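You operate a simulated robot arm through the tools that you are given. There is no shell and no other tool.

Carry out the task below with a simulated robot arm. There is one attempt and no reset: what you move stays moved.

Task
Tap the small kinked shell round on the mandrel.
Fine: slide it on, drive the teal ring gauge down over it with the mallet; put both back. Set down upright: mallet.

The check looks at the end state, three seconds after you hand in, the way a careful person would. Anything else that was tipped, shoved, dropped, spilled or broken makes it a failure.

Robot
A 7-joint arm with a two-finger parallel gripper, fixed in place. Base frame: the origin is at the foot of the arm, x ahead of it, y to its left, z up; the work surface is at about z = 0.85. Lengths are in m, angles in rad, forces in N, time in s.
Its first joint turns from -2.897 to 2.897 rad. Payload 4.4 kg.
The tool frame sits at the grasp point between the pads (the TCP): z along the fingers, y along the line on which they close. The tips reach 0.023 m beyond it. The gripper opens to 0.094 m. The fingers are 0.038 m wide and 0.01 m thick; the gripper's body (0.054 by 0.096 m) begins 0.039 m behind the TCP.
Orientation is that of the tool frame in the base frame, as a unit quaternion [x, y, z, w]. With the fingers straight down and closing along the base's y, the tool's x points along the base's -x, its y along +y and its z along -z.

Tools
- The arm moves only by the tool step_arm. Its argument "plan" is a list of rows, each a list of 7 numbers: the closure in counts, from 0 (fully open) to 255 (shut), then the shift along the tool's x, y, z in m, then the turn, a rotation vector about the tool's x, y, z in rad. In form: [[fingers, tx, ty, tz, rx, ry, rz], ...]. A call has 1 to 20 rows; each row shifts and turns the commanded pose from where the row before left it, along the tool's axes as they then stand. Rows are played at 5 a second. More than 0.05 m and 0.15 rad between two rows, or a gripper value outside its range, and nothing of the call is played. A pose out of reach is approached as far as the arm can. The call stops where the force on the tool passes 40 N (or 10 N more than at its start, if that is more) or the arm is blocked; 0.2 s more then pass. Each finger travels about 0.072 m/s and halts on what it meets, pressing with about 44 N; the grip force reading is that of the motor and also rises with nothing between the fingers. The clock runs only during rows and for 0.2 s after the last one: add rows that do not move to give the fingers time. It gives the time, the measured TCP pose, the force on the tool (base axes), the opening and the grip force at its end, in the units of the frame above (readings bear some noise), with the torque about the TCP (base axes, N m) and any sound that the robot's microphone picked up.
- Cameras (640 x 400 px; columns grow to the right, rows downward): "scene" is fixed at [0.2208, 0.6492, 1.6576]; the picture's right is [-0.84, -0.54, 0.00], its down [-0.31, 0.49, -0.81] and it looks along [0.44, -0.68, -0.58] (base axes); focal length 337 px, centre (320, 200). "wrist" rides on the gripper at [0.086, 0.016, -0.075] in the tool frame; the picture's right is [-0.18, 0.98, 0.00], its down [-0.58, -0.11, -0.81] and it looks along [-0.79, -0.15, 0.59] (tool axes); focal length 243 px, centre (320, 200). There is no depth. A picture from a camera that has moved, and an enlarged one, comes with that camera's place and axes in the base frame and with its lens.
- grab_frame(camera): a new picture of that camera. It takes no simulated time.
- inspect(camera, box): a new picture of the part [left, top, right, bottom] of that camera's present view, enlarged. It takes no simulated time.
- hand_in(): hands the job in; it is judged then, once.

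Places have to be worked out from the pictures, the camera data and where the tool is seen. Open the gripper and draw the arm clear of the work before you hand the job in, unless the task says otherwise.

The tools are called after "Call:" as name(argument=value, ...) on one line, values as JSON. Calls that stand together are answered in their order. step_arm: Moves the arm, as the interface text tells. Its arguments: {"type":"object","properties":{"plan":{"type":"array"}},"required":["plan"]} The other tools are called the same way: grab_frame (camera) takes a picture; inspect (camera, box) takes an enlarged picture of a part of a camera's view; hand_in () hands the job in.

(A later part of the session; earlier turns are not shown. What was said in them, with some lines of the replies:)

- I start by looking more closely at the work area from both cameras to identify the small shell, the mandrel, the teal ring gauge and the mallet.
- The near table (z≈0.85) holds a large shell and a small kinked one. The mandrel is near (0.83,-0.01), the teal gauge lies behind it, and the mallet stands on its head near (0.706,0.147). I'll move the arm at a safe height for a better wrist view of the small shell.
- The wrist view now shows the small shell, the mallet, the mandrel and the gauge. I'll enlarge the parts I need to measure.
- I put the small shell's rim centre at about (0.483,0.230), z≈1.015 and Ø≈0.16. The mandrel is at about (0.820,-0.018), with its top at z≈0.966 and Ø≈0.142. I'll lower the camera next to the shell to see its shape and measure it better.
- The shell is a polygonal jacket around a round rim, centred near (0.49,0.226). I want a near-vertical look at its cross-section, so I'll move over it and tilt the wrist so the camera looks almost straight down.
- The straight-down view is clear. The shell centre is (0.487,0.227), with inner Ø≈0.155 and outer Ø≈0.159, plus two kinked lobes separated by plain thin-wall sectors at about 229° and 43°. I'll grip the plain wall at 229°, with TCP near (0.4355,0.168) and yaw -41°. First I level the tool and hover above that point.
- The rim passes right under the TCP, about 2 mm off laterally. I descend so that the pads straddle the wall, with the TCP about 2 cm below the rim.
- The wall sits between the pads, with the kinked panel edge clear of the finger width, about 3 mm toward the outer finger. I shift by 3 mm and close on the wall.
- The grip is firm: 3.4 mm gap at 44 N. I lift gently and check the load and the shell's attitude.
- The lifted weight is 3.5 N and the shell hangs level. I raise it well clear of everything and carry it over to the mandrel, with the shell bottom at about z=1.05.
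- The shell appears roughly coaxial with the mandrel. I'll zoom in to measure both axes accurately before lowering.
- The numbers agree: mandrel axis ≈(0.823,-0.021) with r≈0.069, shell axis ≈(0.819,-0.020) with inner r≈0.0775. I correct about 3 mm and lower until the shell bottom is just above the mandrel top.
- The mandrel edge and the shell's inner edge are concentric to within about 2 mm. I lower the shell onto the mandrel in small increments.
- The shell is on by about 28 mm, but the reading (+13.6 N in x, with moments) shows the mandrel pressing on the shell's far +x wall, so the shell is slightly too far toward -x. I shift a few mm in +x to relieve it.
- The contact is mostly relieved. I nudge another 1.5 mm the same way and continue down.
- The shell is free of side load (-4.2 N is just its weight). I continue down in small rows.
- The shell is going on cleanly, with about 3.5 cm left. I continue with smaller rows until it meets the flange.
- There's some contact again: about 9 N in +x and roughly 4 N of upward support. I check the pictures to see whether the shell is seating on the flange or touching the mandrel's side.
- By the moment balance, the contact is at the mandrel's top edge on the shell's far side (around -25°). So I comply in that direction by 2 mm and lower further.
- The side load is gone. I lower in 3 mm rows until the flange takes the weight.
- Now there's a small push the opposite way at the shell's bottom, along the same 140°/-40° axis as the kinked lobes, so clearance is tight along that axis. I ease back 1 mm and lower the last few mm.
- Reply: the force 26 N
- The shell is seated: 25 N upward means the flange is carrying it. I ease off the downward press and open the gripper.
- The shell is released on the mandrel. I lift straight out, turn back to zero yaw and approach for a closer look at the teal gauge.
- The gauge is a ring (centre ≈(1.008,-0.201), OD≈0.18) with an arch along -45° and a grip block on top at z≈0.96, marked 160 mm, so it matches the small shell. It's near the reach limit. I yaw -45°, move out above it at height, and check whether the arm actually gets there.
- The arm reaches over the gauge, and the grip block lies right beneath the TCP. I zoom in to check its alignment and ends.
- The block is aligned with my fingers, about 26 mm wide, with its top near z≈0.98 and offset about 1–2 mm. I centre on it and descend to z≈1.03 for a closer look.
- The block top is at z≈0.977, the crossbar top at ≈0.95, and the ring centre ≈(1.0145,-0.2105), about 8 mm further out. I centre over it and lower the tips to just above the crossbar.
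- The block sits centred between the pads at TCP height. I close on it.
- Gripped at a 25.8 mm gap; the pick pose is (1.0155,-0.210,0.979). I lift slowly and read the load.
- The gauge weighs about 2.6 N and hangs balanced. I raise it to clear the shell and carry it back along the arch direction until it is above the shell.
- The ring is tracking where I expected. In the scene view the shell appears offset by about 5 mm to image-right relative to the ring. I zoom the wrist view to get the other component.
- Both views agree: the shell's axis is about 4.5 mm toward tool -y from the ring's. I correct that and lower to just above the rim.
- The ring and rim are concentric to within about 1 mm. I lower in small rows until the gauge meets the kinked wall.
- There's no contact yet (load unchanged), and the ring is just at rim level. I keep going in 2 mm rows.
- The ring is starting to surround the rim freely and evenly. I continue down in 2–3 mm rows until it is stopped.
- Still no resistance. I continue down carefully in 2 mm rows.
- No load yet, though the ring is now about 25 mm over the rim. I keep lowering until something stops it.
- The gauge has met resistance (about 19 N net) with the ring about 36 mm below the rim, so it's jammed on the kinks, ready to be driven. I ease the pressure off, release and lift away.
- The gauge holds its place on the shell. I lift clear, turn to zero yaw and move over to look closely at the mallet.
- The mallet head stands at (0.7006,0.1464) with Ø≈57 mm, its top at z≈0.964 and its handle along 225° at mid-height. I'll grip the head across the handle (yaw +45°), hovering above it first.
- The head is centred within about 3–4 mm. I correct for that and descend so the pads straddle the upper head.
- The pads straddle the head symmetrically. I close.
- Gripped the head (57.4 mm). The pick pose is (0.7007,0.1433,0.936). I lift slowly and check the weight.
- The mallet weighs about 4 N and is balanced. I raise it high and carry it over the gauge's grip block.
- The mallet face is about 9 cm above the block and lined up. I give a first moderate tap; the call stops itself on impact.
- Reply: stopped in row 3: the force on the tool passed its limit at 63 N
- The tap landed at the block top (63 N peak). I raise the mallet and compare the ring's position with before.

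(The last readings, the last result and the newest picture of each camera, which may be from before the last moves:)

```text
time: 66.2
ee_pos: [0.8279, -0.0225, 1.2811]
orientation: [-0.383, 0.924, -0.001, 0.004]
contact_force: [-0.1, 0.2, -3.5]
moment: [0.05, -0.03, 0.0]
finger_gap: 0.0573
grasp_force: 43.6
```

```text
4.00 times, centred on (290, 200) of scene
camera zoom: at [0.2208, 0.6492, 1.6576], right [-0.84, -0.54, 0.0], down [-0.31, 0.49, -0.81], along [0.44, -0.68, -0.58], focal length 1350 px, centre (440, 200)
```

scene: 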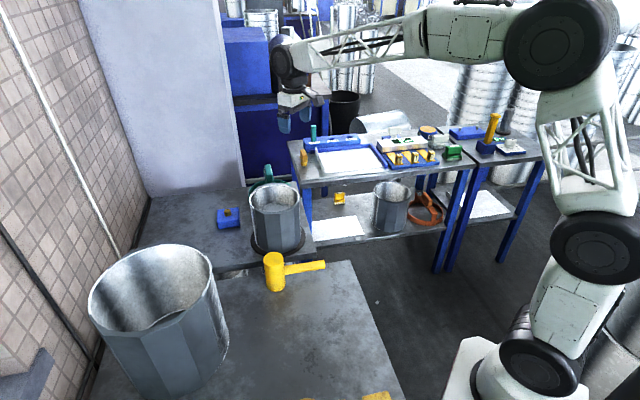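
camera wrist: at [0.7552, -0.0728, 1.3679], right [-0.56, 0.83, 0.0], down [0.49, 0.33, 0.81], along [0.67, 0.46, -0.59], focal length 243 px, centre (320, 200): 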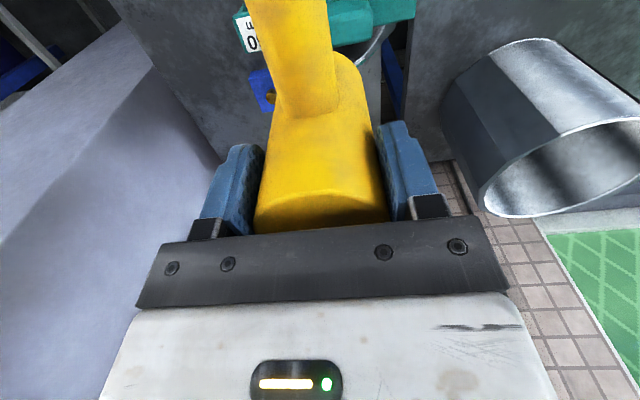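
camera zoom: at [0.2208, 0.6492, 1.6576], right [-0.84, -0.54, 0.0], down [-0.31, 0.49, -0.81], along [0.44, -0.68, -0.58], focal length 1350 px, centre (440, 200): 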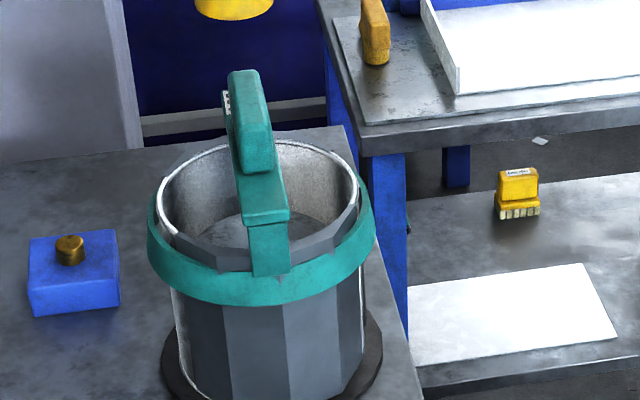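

The ring barely moved, since that impact happened during a slow row. I'll strike with full-speed rows so contact comes mid-stroke.

Call:
step_arm(plan=[[255, 0, 0, -0.045, 0, 0, 0], [255, 0, 0, 0, 0, 0, 0], [255, 0, 0, 0.05, 0, 0, 0], [255, 0, 0, 0.05, 0, 0, 0], [255, 0, 0, 0.05, 0, 0, 0], [255, 0, 0, 0.02, 0, 0, 0]])

Call:
inspect(camera="scene", box=[250, 150, 330, 250])

```text
time: 67.3
ee_pos: [0.8284, -0.0231, 1.2007]
orientation: [-0.382, 0.924, -0.003, 0.008]
contact_force: [-4.1, 0.7, 7.3]
moment: [0.22, 0.54, 0.06]
finger_gap: 0.0577
grasp_force: 44.2
stopped in row 5: the force on the tool passed its limit at 86 N (the readings are from after the stop); the commanded pose is now the measured one
```

```text
4.00 times, centred on (290, 200) of scene
camera zoom: at [0.2208, 0.6492, 1.6576], right [-0.84, -0.54, 0.0], down [-0.31, 0.49, -0.81], along [0.44, -0.68, -0.58], focal length 1350 px, centre (440, 200)
```

zoom: 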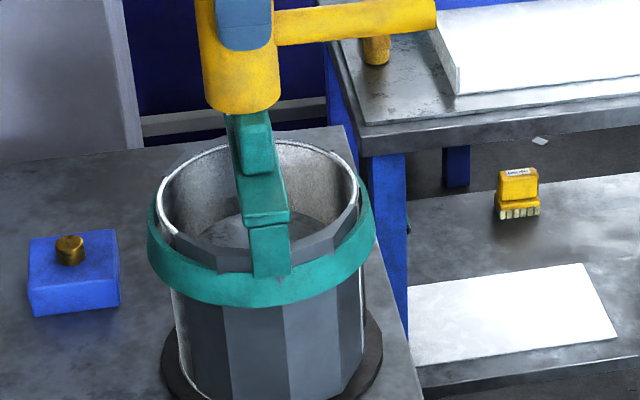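

The peak was 86 N and the gauge dropped about 1.4 mm, so taps are driving it. I continue with full-speed taps, correcting the small tilt each time.

Call:
step_arm(plan=[[255, 0, 0, -0.045, -0.0118, 0.0126, 0], [255, 0, 0, -0.05, 0, 0, 0], [255, 0, 0, -0.03, 0, 0, 0], [255, 0, 0, 0, 0, 0, 0], [255, 0, 0, 0.05, 0, 0, 0], [255, 0, 0, 0.05, 0, 0, 0], [255, 0, 0, 0.05, 0, 0, 0], [255, 0, 0, 0.05, 0, 0, 0]])

Call:
inspect(camera="scene", box=[250, 150, 330, 250])

```text
time: 69.0
ee_pos: [0.8289, -0.0227, 1.1674]
orientation: [-0.383, 0.924, -0.002, 0.003]
contact_force: [-1.8, -0.2, 4.2]
moment: [0.08, 0.31, 0.0]
finger_gap: 0.0574
grasp_force: 43.7
stopped in row 8: the force on the tool passed its limit at 60 N (the readings are from after the stop); the commanded pose is now the measured one
```

```text
4.00 times, centred on (290, 200) of scene
camera zoom: at [0.2208, 0.6492, 1.6576], right [-0.84, -0.54, 0.0], down [-0.31, 0.49, -0.81], along [0.44, -0.68, -0.58], focal length 1350 px, centre (440, 200)
```

zoom: 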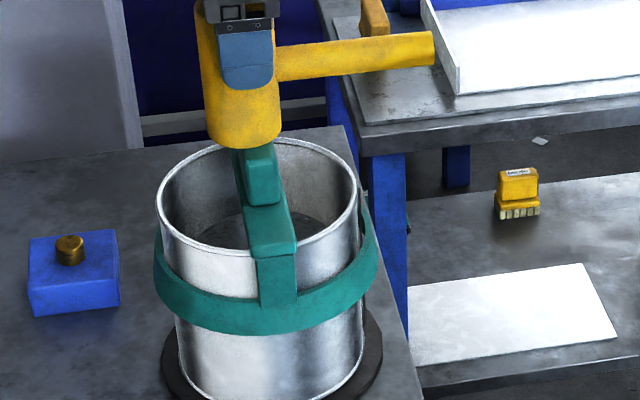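

That tap did it: the shell is now visibly round and the gauge dropped about 33 mm over it. I raise the mallet and inspect the result.

Call:
step_arm(plan=[[255, 0, 0, -0.045, -0.006, 0.003, 0], [255, 0, 0, -0.05, 0, 0, 0], [255, 0, 0, -0.05, 0, 0, 0], [255, 0, 0, 0, 0, 0, 0]])

Call:
inspect(camera="scene", box=[250, 160, 320, 250])

Call:
grab_frame(camera="scene")

Call:
grab_frame(camera="wrist")

```text
time: 70.0
ee_pos: [0.8284, -0.0222, 1.3116]
orientation: [-0.383, 0.924, 0.002, 0.001]
contact_force: [-0.3, -0.8, -3.3]
moment: [0.02, -0.03, 0.02]
finger_gap: 0.057
grasp_force: 43.7
```

```text
4.44 times, centred on (285, 205) of scene
camera zoom: at [0.2208, 0.6492, 1.6576], right [-0.84, -0.54, 0.0], down [-0.31, 0.49, -0.81], along [0.44, -0.68, -0.58], focal length 1500 px, centre (476, 178)
```

zoom: 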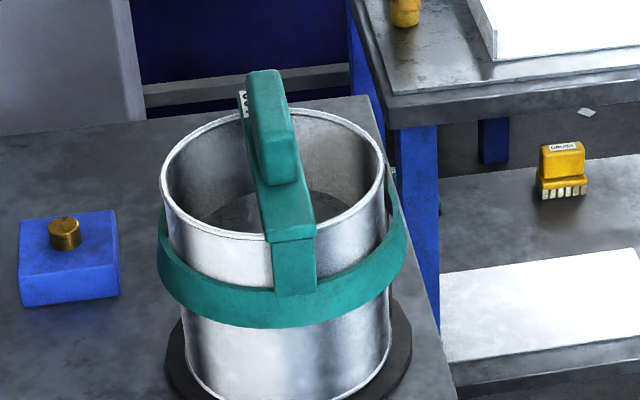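

```text
taken
```

scene: 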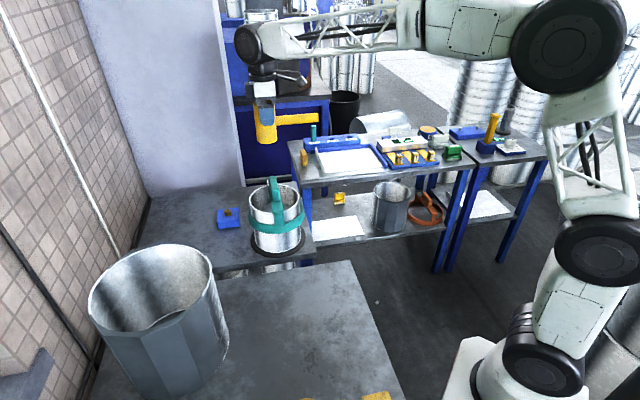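

```text
taken
camera wrist: at [0.7572, -0.0715, 1.3868], right [-0.57, 0.82, 0.0], down [0.49, 0.33, 0.81], along [0.67, 0.46, -0.59], focal length 243 px, centre (320, 200)
```

wrist: 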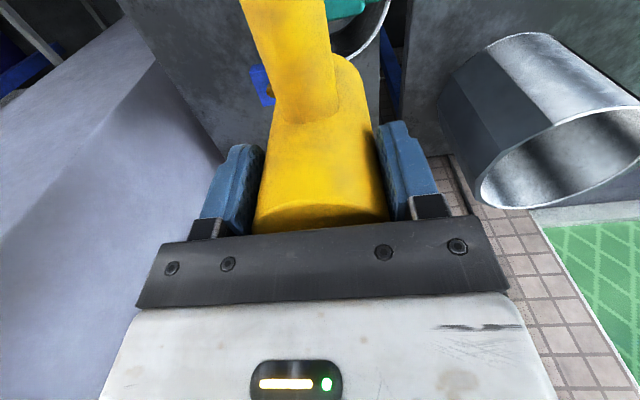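

The shell is round and the gauge's crossbar now rests on the rim, fully down. Next I carry the mallet back to its original spot at (0.7007,0.1433) and lower it most of the way.

Call:
step_arm(plan=[[255, -0.0053, 0.0415, 0, 0.0028, 0.0034, 0], [255, -0.0053, 0.0415, 0, 0, 0, 0], [255, -0.0053, 0.0415, 0, 0, 0, 0], [255, -0.0053, 0.0415, 0, 0, 0, 0], [255, -0.0053, 0.0413, 0, 0, 0, 0], [255, 0, 0, 0, 0, 0, 0], [255, 0, 0, 0.045, 0, 0, 0], [255, 0, 0, 0.045, 0, 0, 0], [255, 0, 0, 0.045, 0, 0, 0], [255, 0, 0, 0.045, 0, 0, 0], [255, 0, 0, 0.045, 0, 0, 0], [255, 0, 0, 0.045, 0, 0, 0], [255, 0, 0, 0.045, 0, 0, 0], [255, 0, 0, 0.03, 0, 0, 0], [255, 0, 0, 0, 0, 0, 0], [255, 0, 0, 0, 0, 0, 0]])

Call:
inspect(camera="scene", box=[230, 190, 350, 300])

```text
time: 73.4
ee_pos: [0.7012, 0.1419, 0.9674]
orientation: [-0.383, 0.924, -0.002, 0.0]
contact_force: [-0.1, -0.4, -3.6]
moment: [0.0, -0.03, 0.02]
finger_gap: 0.0576
grasp_force: 44.0
```

```text
3.64 times, centred on (290, 245) of scene
camera zoom: at [0.2208, 0.6492, 1.6576], right [-0.84, -0.54, 0.0], down [-0.31, 0.49, -0.81], along [0.44, -0.68, -0.58], focal length 1227 px, centre (429, 36)
```

zoom: 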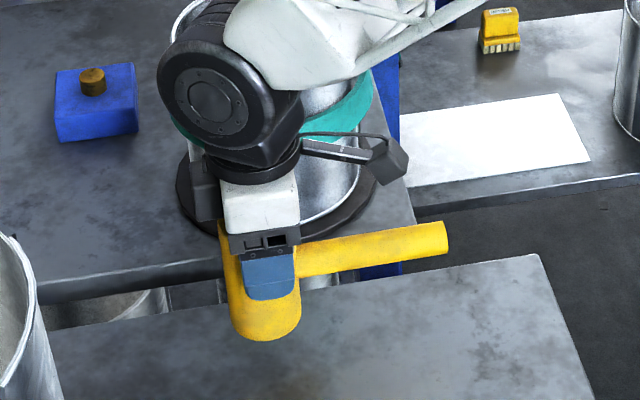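

The mallet is over its original spot with about 31 mm to go. I lower it gently to touch down.

Call:
step_arm(plan=[[255, 0, 0.0013, 0.012, 0, 0, 0], [255, 0, 0, 0.01, 0, 0, 0], [255, 0, 0, 0.005, 0, 0, 0], [255, 0, 0, 0.002, 0, 0, 0], [255, 0, 0, 0, 0, 0, 0]])

```text
time: 74.6
ee_pos: [0.7001, 0.1427, 0.9367]
orientation: [-0.383, 0.924, -0.001, -0.001]
contact_force: [0.3, 0.1, -3.7]
moment: [-0.01, -0.04, 0.01]
finger_gap: 0.0574
grasp_force: 44.4
```

Call:
step_arm(plan=[[255, 0, 0, 0.001, 0, 0, 0], [255, 0, 0, 0.001, 0, 0, 0], [255, 0, 0, 0, 0, 0, 0]])

Call:
inspect(camera="scene", box=[230, 190, 350, 300])

```text
time: 75.4
ee_pos: [0.7001, 0.143, 0.9352]
orientation: [-0.382, 0.924, -0.002, -0.001]
contact_force: [0.0, -0.3, -3.2]
moment: [0.02, -0.02, 0.01]
finger_gap: 0.0573
grasp_force: 43.9
```

```text
3.64 times, centred on (290, 245) of scene
camera zoom: at [0.2208, 0.6492, 1.6576], right [-0.84, -0.54, 0.0], down [-0.31, 0.49, -0.81], along [0.44, -0.68, -0.58], focal length 1227 px, centre (429, 36)
```

zoom: 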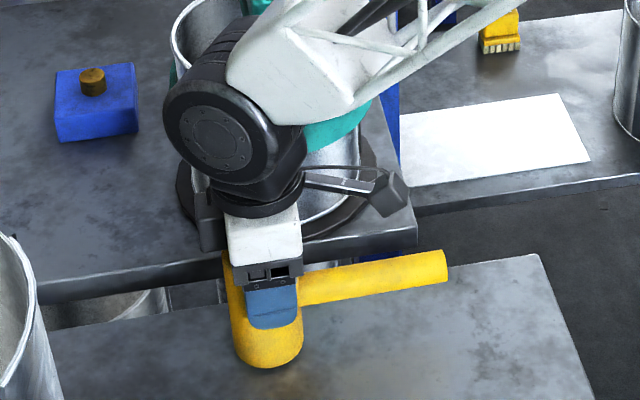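

It's very nearly down (the mallet slid up a millimetre or two in the grip during the taps). I continue in 1 mm rows until contact.

Call:
step_arm(plan=[[255, 0, 0, 0.001, 0, 0, 0], [255, 0, 0, 0.001, 0, 0, 0], [255, 0, 0, 0, 0, 0, 0]])

```text
time: 76.2
ee_pos: [0.7008, 0.1428, 0.9332]
orientation: [-0.383, 0.924, -0.001, -0.001]
contact_force: [0.1, -0.4, -3.2]
moment: [0.04, -0.01, -0.01]
finger_gap: 0.0572
grasp_force: 43.9
```

Call:
step_arm(plan=[[255, 0, 0, 0.001, 0, 0, 0], [255, 0, 0, 0.001, 0, 0, 0], [255, 0, 0, 0, 0, 0, 0]])

Call:
inspect(camera="scene", box=[260, 250, 320, 300])

Call:
grab_frame(camera="wrist")

```text
time: 77.0
ee_pos: [0.6999, 0.1429, 0.9308]
orientation: [-0.382, 0.924, -0.001, 0.0]
contact_force: [-2.9, -0.5, 1.5]
moment: [0.2, 0.22, 0.07]
finger_gap: 0.0571
grasp_force: 44.0
```

```text
8.00 times, centred on (290, 275) of scene
camera zoom: at [0.2208, 0.6492, 1.6576], right [-0.84, -0.54, 0.0], down [-0.31, 0.49, -0.81], along [0.44, -0.68, -0.58], focal length 2699 px, centre (560, -400)
```

zoom: 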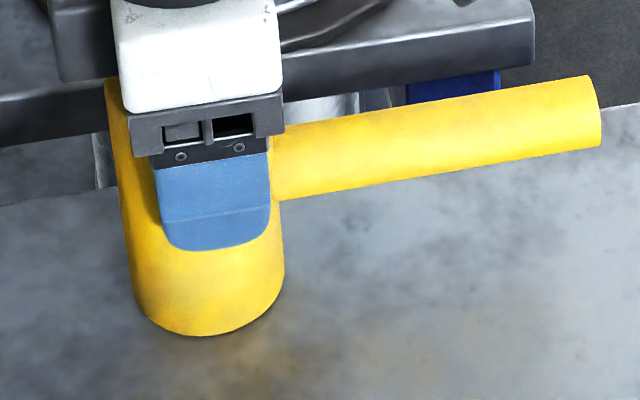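

```text
taken
camera wrist: at [0.6282, 0.0941, 1.006], right [-0.57, 0.82, 0.0], down [0.49, 0.34, 0.81], along [0.67, 0.45, -0.59], focal length 243 px, centre (320, 200)
```

wrist: 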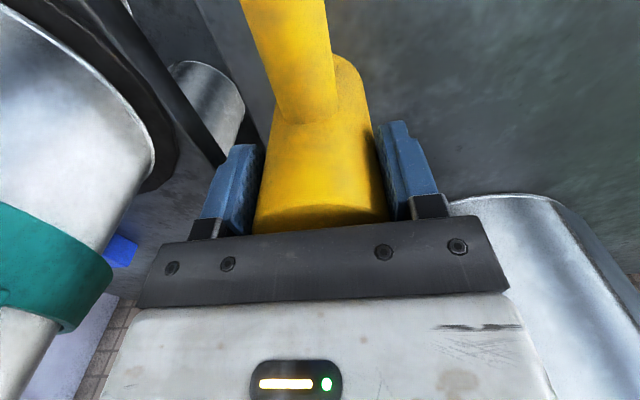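

The table is now taking the weight (load up by about 5 N). I open slowly so the mallet stands on its own.

Call:
step_arm(plan=[[255, 0, 0, 0.0007, 0, 0, 0], [255, 0, 0, 0, 0, 0, 0], [200, 0, 0, 0, 0, 0, 0], [140, 0, 0, 0, 0, 0, 0], [60, 0, 0, 0, 0, 0, 0], [0, 0, 0, 0, 0, 0, 0], [0, 0, 0, 0, 0, 0, 0], [0, 0, 0, 0, 0, 0, 0]])

Call:
grab_frame(camera="wrist")

Call:
inspect(camera="scene", box=[230, 190, 350, 300])

```text
time: 78.8
ee_pos: [0.7003, 0.1424, 0.9313]
orientation: [-0.383, 0.924, -0.002, -0.001]
contact_force: [-0.1, -0.2, 0.3]
moment: [0.0, 0.04, 0.01]
finger_gap: 0.0939
grasp_force: 0.0
```

```text
taken
camera wrist: at [0.6283, 0.094, 1.0051], right [-0.57, 0.82, 0.0], down [0.49, 0.34, 0.81], along [0.67, 0.45, -0.59], focal length 243 px, centre (320, 200)
```

wrist: 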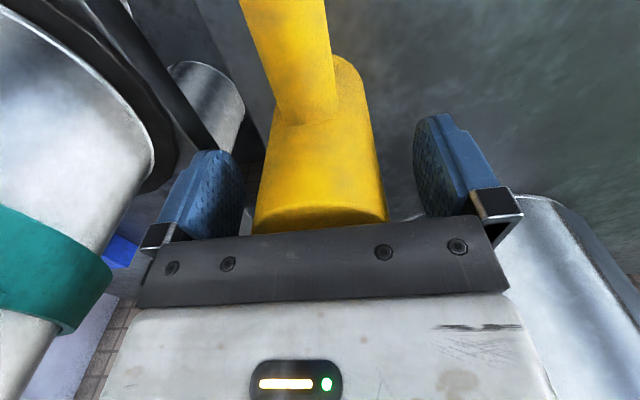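

```text
3.64 times, centred on (290, 245) of scene
camera zoom: at [0.2208, 0.6492, 1.6576], right [-0.84, -0.54, 0.0], down [-0.31, 0.49, -0.81], along [0.44, -0.68, -0.58], focal length 1227 px, centre (429, 36)
```

zoom: 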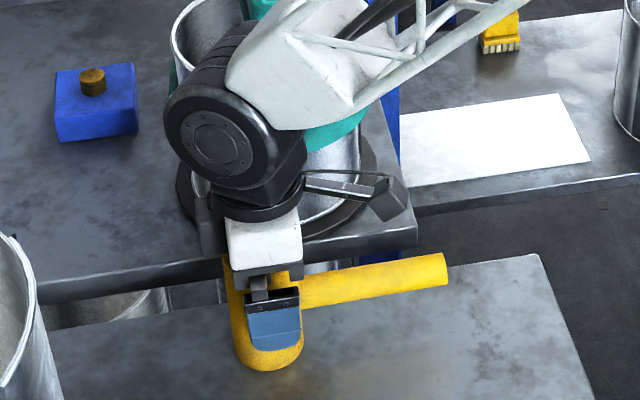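

The mallet stands upright in its original place. I raise the open gripper straight up, then turn to yaw -45° for the gauge.

Call:
step_arm(plan=[[0, 0, 0, -0.03, 0, 0, 0], [0, 0, 0, -0.045, -0.0028, -0.0034, 0], [0, 0, 0, -0.05, 0, 0, 0], [0, 0, 0, -0.05, 0, 0, 0], [0, 0, 0, -0.05, 0, 0, 0], [0, 0, 0, -0.05, 0, 0, 0], [0, 0, 0, -0.05, 0, 0, 0], [0, 0, 0, 0, 0, 0, 0.131], [0, 0, 0, 0, 0, 0, 0.131], [0, 0, 0, 0, 0, 0, 0.131], [0, 0, 0, 0, 0, 0, 0.131], [0, 0, 0, 0, 0, 0, 0.131], [0, 0, 0, 0, 0, 0, 0.131], [0, 0, 0, 0, 0, 0, 0.131], [0, 0, 0, 0, 0, 0, 0.131], [0, 0, 0, 0, 0, 0, 0.131], [0, 0, 0, 0, 0, 0, 0.131], [0, 0, 0, 0, 0, 0, 0.131], [0, 0, 0, 0, 0, 0, 0.13]])

Call:
grab_frame(camera="scene")

Call:
grab_frame(camera="wrist")

```text
time: 82.8
ee_pos: [0.7006, 0.1437, 1.2549]
orientation: [0.384, 0.923, 0.001, 0.0]
contact_force: [-0.8, -0.6, 0.0]
moment: [-0.01, 0.0, 0.0]
finger_gap: 0.094
grasp_force: 0.1
```

```text
taken
```

scene: 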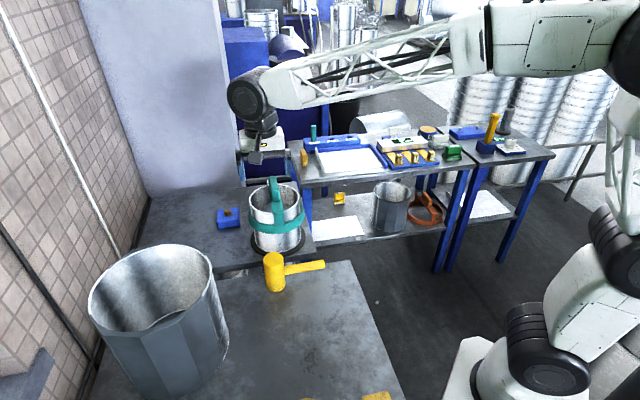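

```text
taken
camera wrist: at [0.6512, 0.2159, 1.3301], right [0.83, 0.56, 0.0], down [0.33, -0.49, 0.81], along [0.45, -0.67, -0.59], focal length 243 px, centre (320, 200)
```

wrist: 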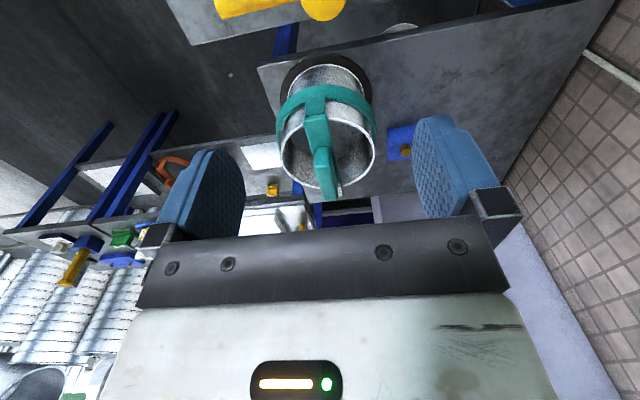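

Everything else is undisturbed and the mallet is exactly where it started. Now I move over the gauge's grip block.

Call:
step_arm(plan=[[0, -0.0412, -0.0053, 0, 0, 0, 0], [0, -0.0412, -0.0053, 0, 0, 0, 0], [0, -0.0412, -0.0053, 0, 0, 0, 0], [0, -0.0412, -0.0053, 0, 0, 0, 0], [0, -0.0412, -0.0053, 0, 0, 0, 0], [0, 0, 0, 0.04, 0, 0, 0], [0, 0, 0, 0.04, 0, 0, 0], [0, 0, 0, 0.03, 0, 0, 0], [0, 0, 0, 0, 0, 0, 0], [0, 0, 0, 0, 0, 0, 0]])

Call:
grab_frame(camera="wrist")

Call:
inspect(camera="scene", box=[240, 130, 330, 250])

```text
time: 85.0
ee_pos: [0.8272, -0.0231, 1.1447]
orientation: [0.383, 0.924, 0.002, -0.001]
contact_force: [0.9, 0.1, 0.3]
moment: [0.01, 0.0, 0.02]
finger_gap: 0.094
grasp_force: 0.0
```

```text
taken
camera wrist: at [0.7781, 0.051, 1.2196], right [0.83, 0.56, 0.0], down [0.33, -0.49, 0.81], along [0.46, -0.66, -0.59], focal length 243 px, centre (320, 200)
```

wrist: 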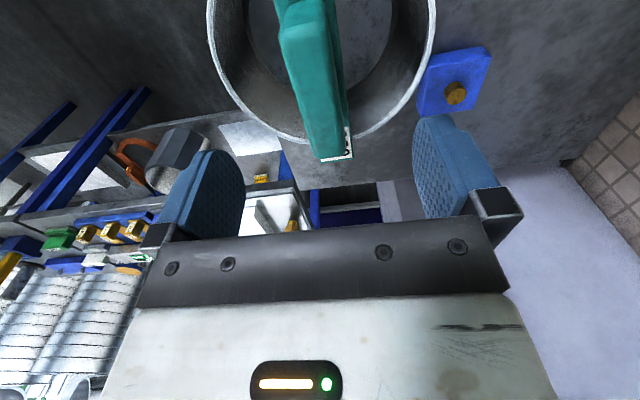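

```text
3.33 times, centred on (285, 190) of scene
camera zoom: at [0.2208, 0.6492, 1.6576], right [-0.84, -0.54, 0.0], down [-0.31, 0.49, -0.81], along [0.44, -0.68, -0.58], focal length 1125 px, centre (437, 233)
```

zoom: 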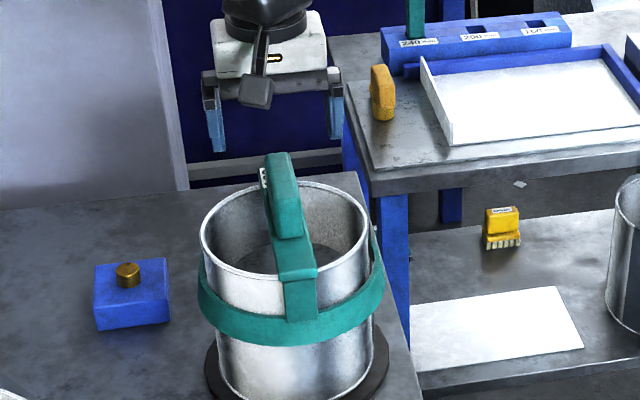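

Call:
inspect(camera="wrist", box=[210, 0, 440, 190])

```text
2.11 times, centred on (325, 95) of wrist
camera zoom: at [0.7781, 0.051, 1.2196], right [0.83, 0.56, 0.0], down [0.33, -0.49, 0.81], along [0.46, -0.66, -0.59], focal length 511 px, centre (310, 421)
```

zoom: 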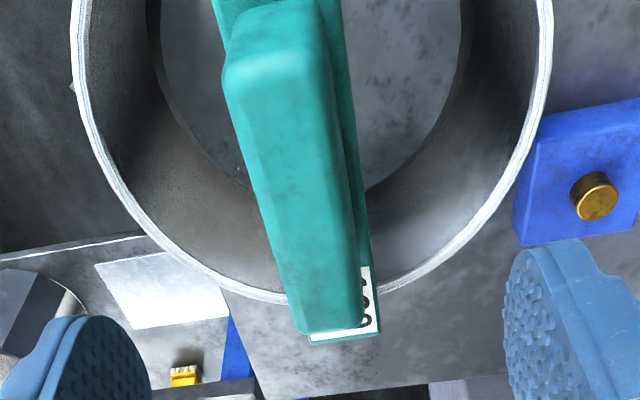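

The block is centred under the TCP to within about 3 mm. I adjust slightly and lower so the tips sit just above the crossbar.

Call:
step_arm(plan=[[0, -0.0025, -0.0005, 0.02, 0, 0, 0], [0, 0, 0, 0.02, 0, 0, 0], [0, 0, 0, 0.017, 0, 0, 0], [0, 0, 0, 0, 0, 0, 0], [0, 0, 0, 0, 0, 0, 0]])

Call:
grab_frame(camera="wrist")

Call:
inspect(camera="scene", box=[240, 150, 330, 250])

```text
time: 86.2
ee_pos: [0.8284, -0.0234, 1.088]
orientation: [0.382, 0.924, 0.001, 0.0]
contact_force: [0.2, 0.7, 0.1]
moment: [0.0, 0.01, 0.0]
finger_gap: 0.094
grasp_force: 0.0
```

```text
taken
camera wrist: at [0.7794, 0.0492, 1.1631], right [0.83, 0.56, 0.0], down [0.33, -0.49, 0.81], along [0.46, -0.66, -0.59], focal length 243 px, centre (320, 200)
```

wrist: 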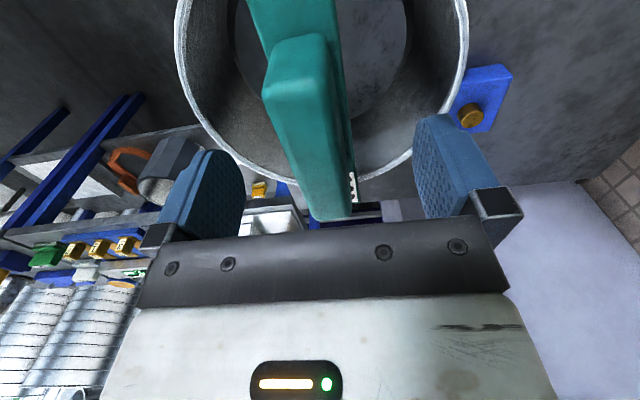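

```text
4.00 times, centred on (285, 200) of scene
camera zoom: at [0.2208, 0.6492, 1.6576], right [-0.84, -0.54, 0.0], down [-0.31, 0.49, -0.81], along [0.44, -0.68, -0.58], focal length 1350 px, centre (460, 200)
```

zoom: 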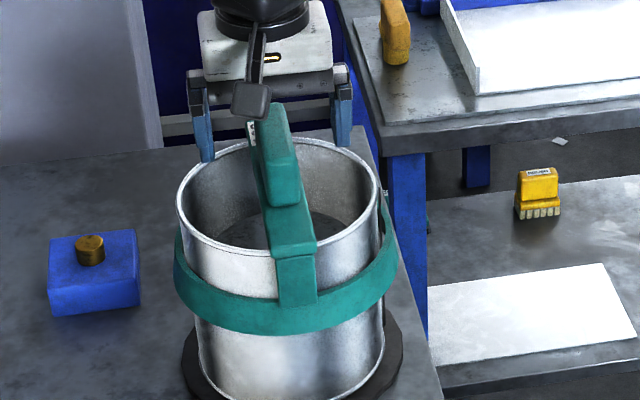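

The alignment matches the first pick but is about 4 mm higher. I go 4 mm lower and close on the block.

Call:
step_arm(plan=[[0, 0, 0, 0.004, 0, 0, 0], [0, 0, 0, 0, 0, 0, 0], [255, 0, 0, 0, 0, 0, 0], [255, 0, 0, 0, 0, 0, 0], [255, 0, 0, 0, 0, 0, 0], [255, 0, 0, 0, 0, 0, 0], [255, 0, 0, 0, 0, 0, 0]])

Call:
grab_frame(camera="wrist")

Call:
inspect(camera="scene", box=[240, 150, 330, 250])

```text
time: 87.8
ee_pos: [0.8283, -0.0239, 1.0838]
orientation: [0.383, 0.924, 0.001, 0.0]
contact_force: [-0.6, -0.6, 0.7]
moment: [-0.16, 0.02, -0.01]
finger_gap: 0.0257
grasp_force: 44.2
```

```text
taken
camera wrist: at [0.7792, 0.0493, 1.1591], right [0.83, 0.56, 0.0], down [0.33, -0.49, 0.81], along [0.46, -0.66, -0.59], focal length 243 px, centre (320, 200)
```

wrist: 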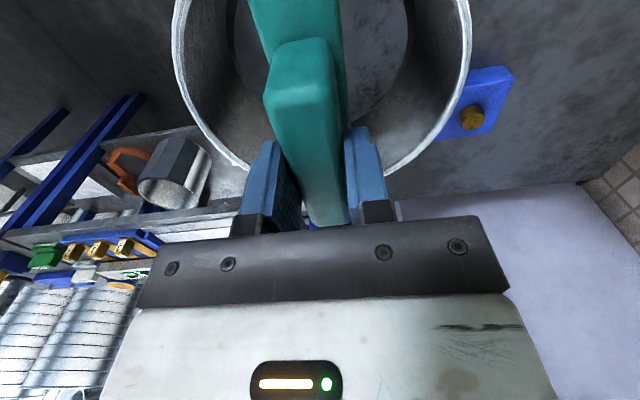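

```text
4.00 times, centred on (285, 200) of scene
camera zoom: at [0.2208, 0.6492, 1.6576], right [-0.84, -0.54, 0.0], down [-0.31, 0.49, -0.81], along [0.44, -0.68, -0.58], focal length 1350 px, centre (460, 200)
```

zoom: 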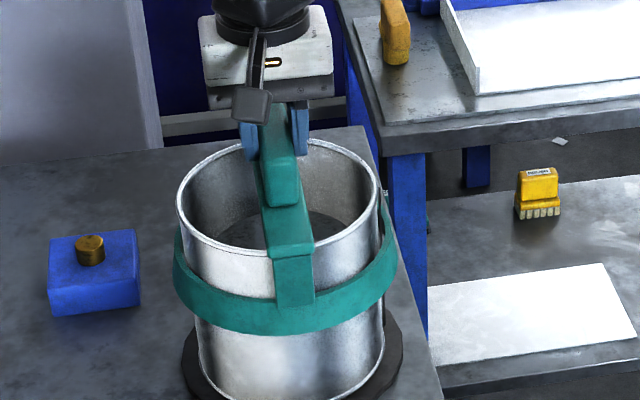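

Gripped again at 25.7 mm. I lift slowly, watching that the shell stays on the mandrel.

Call:
step_arm(plan=[[255, 0, 0, -0.004, 0, 0, 0], [255, 0, 0, -0.006, 0, 0, 0], [255, 0, 0, -0.006, 0, 0, 0], [255, 0, 0, 0, 0, 0, 0]])

Call:
inspect(camera="scene", box=[240, 150, 330, 250])

```text
time: 88.8
ee_pos: [0.8277, -0.0245, 1.1002]
orientation: [0.382, 0.924, 0.002, 0.0]
contact_force: [-0.2, 0.6, -4.0]
moment: [0.05, -0.02, -0.01]
finger_gap: 0.0257
grasp_force: 43.5
```

```text
4.00 times, centred on (285, 200) of scene
camera zoom: at [0.2208, 0.6492, 1.6576], right [-0.84, -0.54, 0.0], down [-0.31, 0.49, -0.81], along [0.44, -0.68, -0.58], focal length 1350 px, centre (460, 200)
```

zoom: 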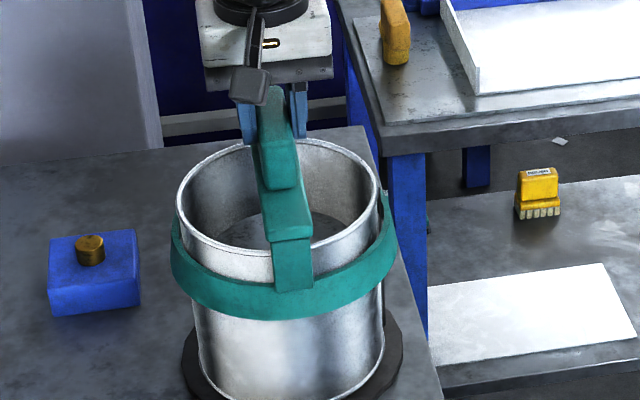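

The gauge lifts freely at its own weight and the shell stays put. I continue straight up until it clears the rim.

Call:
step_arm(plan=[[255, 0, 0, -0.01, 0, 0, 0], [255, 0, 0, -0.012, 0, 0, 0], [255, 0, 0, -0.012, 0, 0, 0], [255, 0, 0, -0.012, 0, 0, 0], [255, 0, 0, -0.015, 0, 0, 0], [255, 0, 0, -0.02, 0, 0, 0], [255, 0, 0, -0.03, 0, 0, 0], [255, 0, 0, -0.03, 0, 0, 0], [255, 0, 0, 0, 0, 0, 0]])

Call:
inspect(camera="scene", box=[230, 110, 340, 250])

Call:
grab_frame(camera="wrist")

```text
time: 90.8
ee_pos: [0.8288, -0.0231, 1.242]
orientation: [0.383, 0.924, 0.001, 0.0]
contact_force: [-0.2, -0.4, -2.4]
moment: [0.01, -0.01, 0.0]
finger_gap: 0.0259
grasp_force: 44.2
```

```text
2.86 times, centred on (285, 180) of scene
camera zoom: at [0.2208, 0.6492, 1.6576], right [-0.84, -0.54, 0.0], down [-0.31, 0.49, -0.81], along [0.44, -0.68, -0.58], focal length 964 px, centre (420, 257)
```

zoom: 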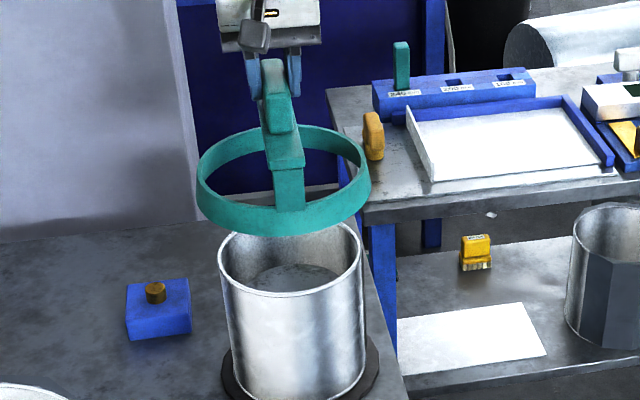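

```text
taken
camera wrist: at [0.7793, 0.05, 1.3163], right [0.83, 0.56, 0.0], down [0.33, -0.49, 0.81], along [0.46, -0.66, -0.59], focal length 243 px, centre (320, 200)
```

wrist: 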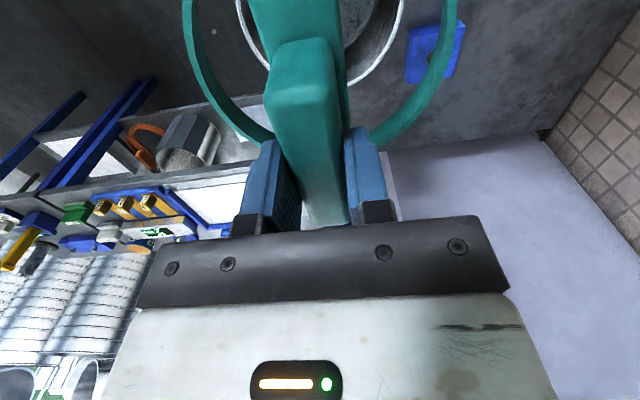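

The gauge is clear and the shell is round on the mandrel. I carry the gauge back along the same line to its original place and lower it partway.

Call:
step_arm(plan=[[255, -0.0377, 0, 0, 0, 0, 0], [255, -0.0377, 0, 0, 0, 0, 0], [255, -0.0377, 0, 0, 0, 0, 0], [255, -0.0377, 0, 0, 0, 0, 0], [255, -0.0377, 0, 0, 0, 0, 0], [255, -0.0377, 0, 0, 0, 0, 0], [255, -0.0378, 0, 0, 0, 0, 0], [255, 0, 0, 0, 0, 0, 0], [255, 0, 0, 0.045, 0, 0, 0], [255, 0, 0, 0.045, 0, 0, 0], [255, 0, 0, 0.045, 0, 0, 0], [255, 0, 0, 0.045, 0, 0, 0], [255, 0, 0, 0.04, 0, 0, 0], [255, 0, 0, 0, 0, 0, 0], [255, 0, 0, 0, 0, 0, 0]])

Call:
inspect(camera="scene", box=[220, 120, 320, 230])

Call:
grab_frame(camera="wrist")

```text
time: 94.0
ee_pos: [1.0143, -0.2108, 1.0214]
orientation: [0.383, 0.924, 0.002, 0.0]
contact_force: [0.9, 0.8, -4.5]
moment: [-0.01, 0.02, 0.0]
finger_gap: 0.0256
grasp_force: 44.5
```

```text
3.64 times, centred on (270, 175) of scene
camera zoom: at [0.2208, 0.6492, 1.6576], right [-0.84, -0.54, 0.0], down [-0.31, 0.49, -0.81], along [0.44, -0.68, -0.58], focal length 1227 px, centre (502, 291)
```

zoom: 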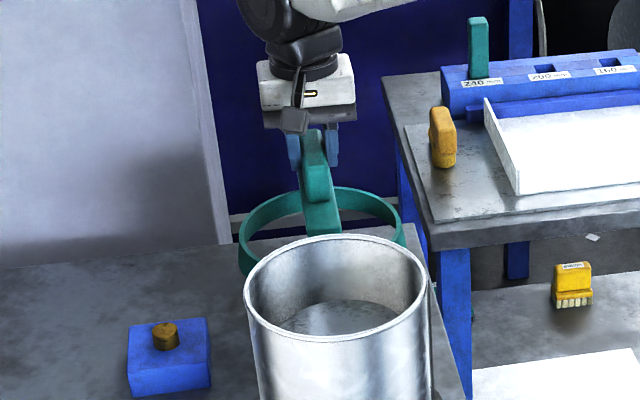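

```text
taken
camera wrist: at [0.9648, -0.1372, 1.0959], right [0.83, 0.56, 0.0], down [0.33, -0.49, 0.81], along [0.46, -0.66, -0.59], focal length 243 px, centre (320, 200)
```

wrist: 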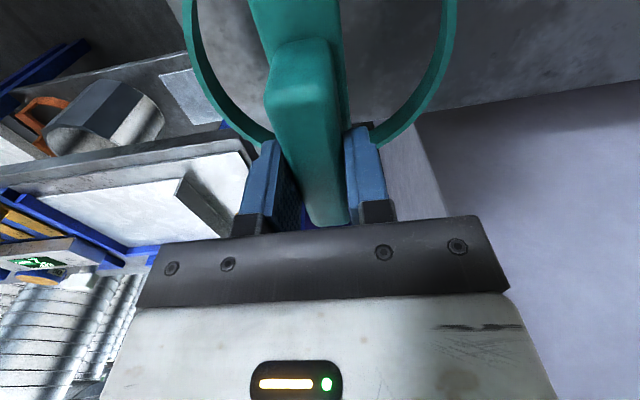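

It's nearly identical to the lift-off view and within 1–2 mm of the original spot. I lower in decreasing rows to touch down.

Call:
step_arm(plan=[[255, 0, 0.0012, 0.015, 0, 0, 0], [255, 0, 0, 0.012, 0, 0, 0], [255, 0, 0, 0.008, 0, 0, 0], [255, 0, 0, 0.003, 0, 0, 0], [255, 0, 0, 0, 0, 0, 0]])

```text
time: 95.2
ee_pos: [1.0142, -0.2103, 0.9828]
orientation: [0.383, 0.924, 0.001, 0.0]
contact_force: [0.4, 0.0, -3.0]
moment: [0.0, 0.01, -0.02]
finger_gap: 0.0256
grasp_force: 44.2
```

Call:
step_arm(plan=[[255, 0, 0, 0.0015, 0, 0, 0], [255, 0, 0, 0.001, 0, 0, 0], [255, 0, 0, 0.001, 0, 0, 0], [255, 0, 0, 0, 0, 0, 0]])

Call:
inspect(camera="scene", box=[230, 130, 320, 230])

```text
time: 96.2
ee_pos: [1.0154, -0.21, 0.9805]
orientation: [0.383, 0.924, 0.0, 0.001]
contact_force: [-4.4, 3.7, 13.9]
moment: [0.72, 0.95, -0.08]
finger_gap: 0.0257
grasp_force: 44.3
```

```text
4.00 times, centred on (275, 180) of scene
camera zoom: at [0.2208, 0.6492, 1.6576], right [-0.84, -0.54, 0.0], down [-0.31, 0.49, -0.81], along [0.44, -0.68, -0.58], focal length 1350 px, centre (500, 280)
```

zoom: 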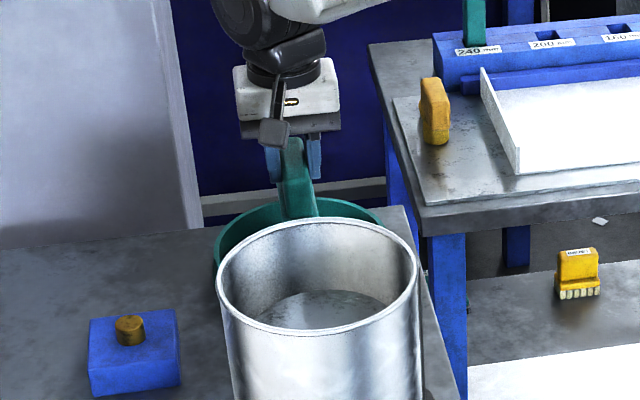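

The gauge is on the table (the load reversed). I ease off, open, and let it rest.

Call:
step_arm(plan=[[255, 0, 0, -0.001, 0, 0, 0], [255, 0, 0, 0, 0, 0, 0], [190, 0, 0, 0, 0, 0, 0], [120, 0, 0, 0, 0, 0, 0], [50, 0, 0, 0, 0, 0, 0], [0, 0, 0, 0, 0, 0, 0], [0, 0, 0, 0, 0, 0, 0], [0, 0, 0, 0, 0, 0, 0]])

Call:
grab_frame(camera="wrist")

```text
time: 98.0
ee_pos: [1.0146, -0.209, 0.9797]
orientation: [0.383, 0.924, 0.001, -0.001]
contact_force: [1.0, 0.3, 0.0]
moment: [-0.02, 0.0, -0.02]
finger_gap: 0.0942
grasp_force: 0.1
```

```text
taken
camera wrist: at [0.9667, -0.1363, 1.0551], right [0.83, 0.56, 0.0], down [0.33, -0.49, 0.81], along [0.46, -0.66, -0.59], focal length 243 px, centre (320, 200)
```

wrist: 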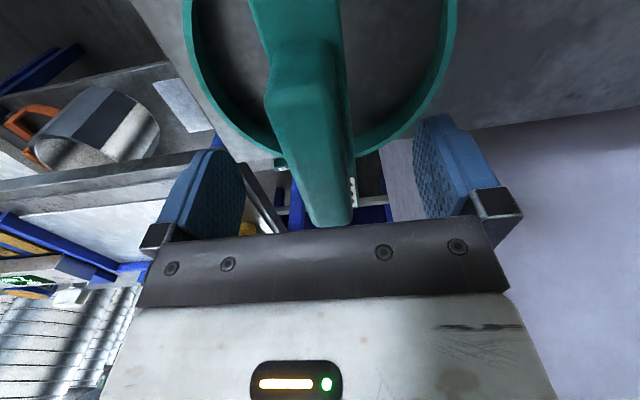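

The gauge is back where it was, matching the original view. I withdraw straight up.

Call:
step_arm(plan=[[0, 0, 0, -0.02, 0, 0, 0], [0, 0, 0, -0.04, 0, 0, 0], [0, 0, 0, -0.045, 0, 0, 0], [0, 0, 0, -0.045, 0, 0, 0], [0, 0, 0, -0.045, 0, 0, 0], [0, 0, 0, -0.045, 0, 0, 0], [0, 0.02, 0, -0.04, 0, 0, 0], [0, 0.04, 0, -0.02, 0, 0, -0.131], [0, 0.04, 0, 0, 0, 0, -0.131], [0, 0.04, 0, 0, 0, 0, -0.131], [0, 0.04, 0, 0, 0, 0, -0.131], [0, 0.04, 0, 0, 0, 0, -0.131], [0, 0.04, 0, 0, 0, 0, -0.13], [0, 0.045, 0, 0, 0, 0, 0], [0, 0.045, 0, 0, 0, 0, 0], [0, 0.045, 0, 0, 0, 0, 0], [0, 0.045, 0, -0.03, 0, 0, 0], [0, 0.045, 0, -0.03, 0, 0, 0], [0, 0, 0, 0, 0, 0, 0], [0, 0, 0, 0, 0, 0, 0]])

Call:
grab_frame(camera="scene")

Call:
grab_frame(camera="wrist")

Call:
inspect(camera="scene", box=[205, 155, 335, 295])

```text
refused: row 17 steps farther than a row can; nothing moved
```

```text
taken
```

scene: 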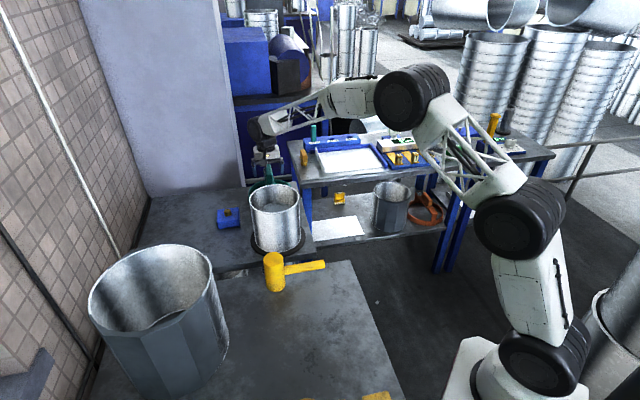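

```text
taken
camera wrist: at [0.9667, -0.1363, 1.0551], right [0.83, 0.56, 0.0], down [0.33, -0.49, 0.81], along [0.46, -0.66, -0.59], focal length 243 px, centre (320, 200)
```

wrist: 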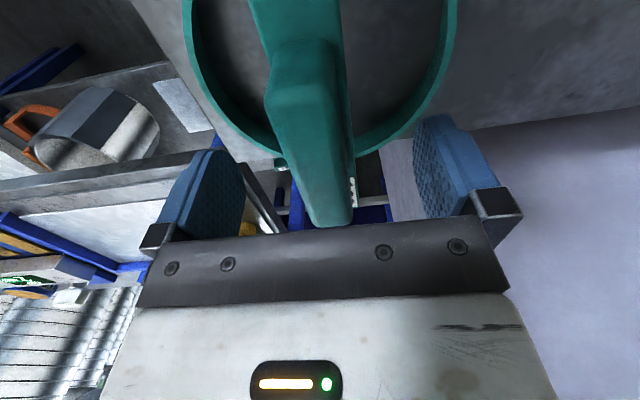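

```text
2.86 times, centred on (270, 225) of scene
camera zoom: at [0.2208, 0.6492, 1.6576], right [-0.84, -0.54, 0.0], down [-0.31, 0.49, -0.81], along [0.44, -0.68, -0.58], focal length 964 px, centre (463, 129)
```

zoom: 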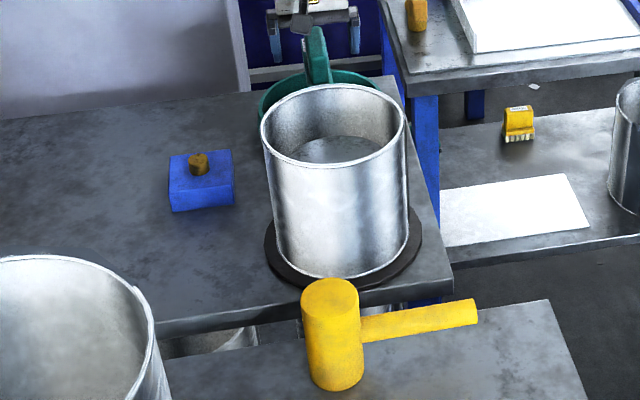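

That plan was refused because one row was too long, so nothing moved. The scene looks right: round shell on the mandrel, mallet upright, gauge back. I repeat the withdrawal with shorter rows.

Call:
step_arm(plan=[[0, 0, 0, -0.02, 0, 0, 0], [0, 0, 0, -0.04, 0, 0, 0], [0, 0, 0, -0.045, 0, 0, 0], [0, 0, 0, -0.045, 0, 0, 0], [0, 0, 0, -0.045, 0, 0, 0], [0, 0, 0, -0.045, 0, 0, 0], [0, 0.02, 0, -0.04, 0, 0, 0], [0, 0.04, 0, -0.02, 0, 0, 0], [0, 0.04, 0, -0.02, 0, 0, 0], [0, 0.04, 0, -0.02, 0, 0, 0], [0, 0.04, 0, -0.02, 0, 0, 0], [0, 0.04, 0, 0, 0, 0, -0.131], [0, 0.04, 0, 0, 0, 0, -0.131], [0, 0.04, 0, 0, 0, 0, -0.131], [0, 0.04, 0, 0, 0, 0, -0.131], [0, 0.04, 0, 0, 0, 0, -0.131], [0, 0.04, 0, 0, 0, 0, -0.13], [0, 0.04, 0, 0, 0, 0, 0], [0, 0.04, 0, 0, 0, 0, 0], [0, 0, 0, 0, 0, 0, 0]])

Call:
grab_frame(camera="scene")

Call:
grab_frame(camera="wrist")

Call:
inspect(camera="scene", box=[205, 155, 335, 295])

```text
time: 102.2
ee_pos: [0.5983, 0.0204, 1.3406]
orientation: [-0.001, 1.0, 0.001, 0.0]
contact_force: [-0.5, -0.2, 0.3]
moment: [0.0, 0.0, -0.02]
finger_gap: 0.094
grasp_force: 0.0
```

```text
taken
```

scene: 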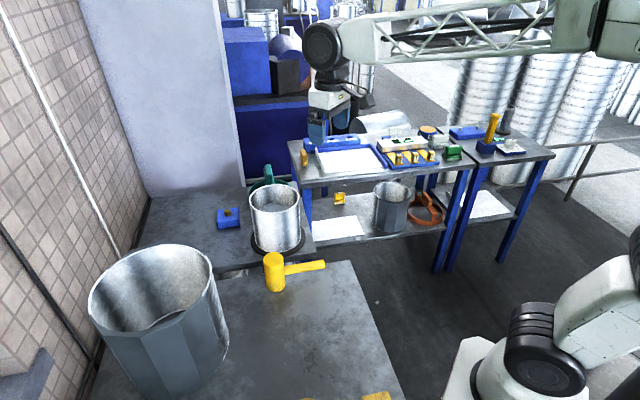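

```text
taken
camera wrist: at [0.5126, 0.0377, 1.4148], right [0.18, 0.98, 0.0], down [0.58, -0.11, 0.81], along [0.79, -0.15, -0.59], focal length 243 px, centre (320, 200)
```

wrist: 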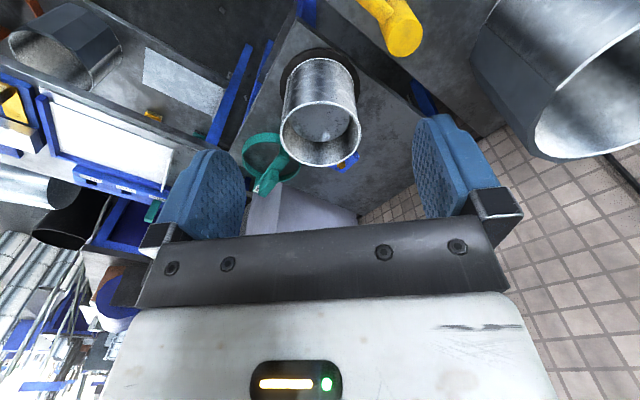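

```text
2.86 times, centred on (270, 225) of scene
camera zoom: at [0.2208, 0.6492, 1.6576], right [-0.84, -0.54, 0.0], down [-0.31, 0.49, -0.81], along [0.44, -0.68, -0.58], focal length 964 px, centre (463, 129)
```

zoom: 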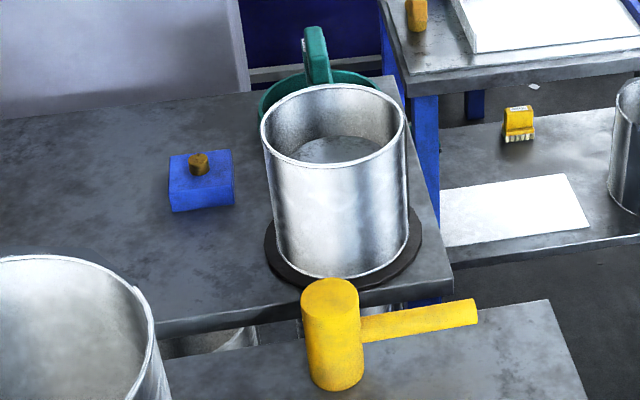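

Mallet and gauge sit at the same pixels as at the start, and the gripper is open and clear. I take one last close look at the shell before handing in.

Call:
inspect(camera="wrist", box=[230, 30, 430, 210])

Call:
inspect(camera="scene", box=[240, 175, 315, 260])

```text
2.22 times, centred on (330, 120) of wrist
camera zoom: at [0.5126, 0.0377, 1.4148], right [0.18, 0.98, 0.0], down [0.58, -0.11, 0.81], along [0.79, -0.15, -0.59], focal length 539 px, centre (298, 378)
```

zoom: 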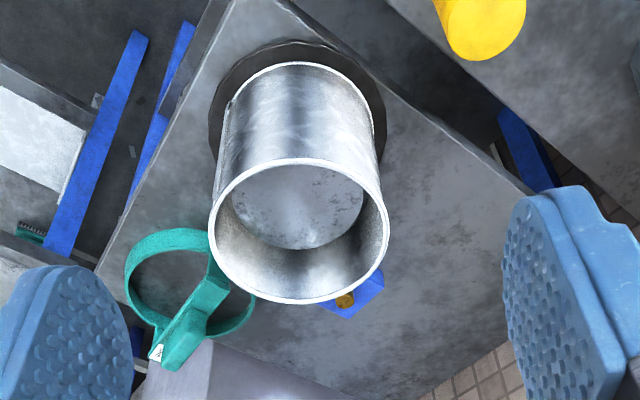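

```text
4.71 times, centred on (278, 218) of scene
camera zoom: at [0.2208, 0.6492, 1.6576], right [-0.84, -0.54, 0.0], down [-0.31, 0.49, -0.81], along [0.44, -0.68, -0.58], focal length 1588 px, centre (520, 118)
```

zoom: 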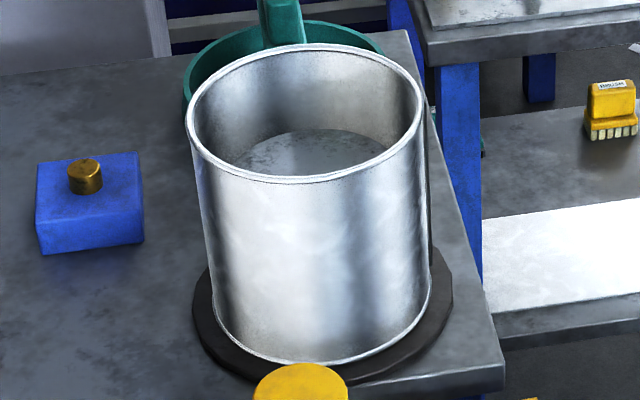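

The shell is round all the way around and seated on the mandrel. The gauge and mallet are back in place with the mallet upright, and nothing else was disturbed. I hand the job in.

Call:
hand_in()

```text
The job is handed in.
```

The small kinked shell is now round and seated on the mandrel. I drove the teal 160 mm gauge down over it with three mallet taps.

The gauge and the mallet are both back where they started, with the mallet standing upright on its head. From the camera views nothing else was moved, and I opened the gripper and drew the arm clear before handing in. The hand-in was accepted, but I haven't seen the result of the check.
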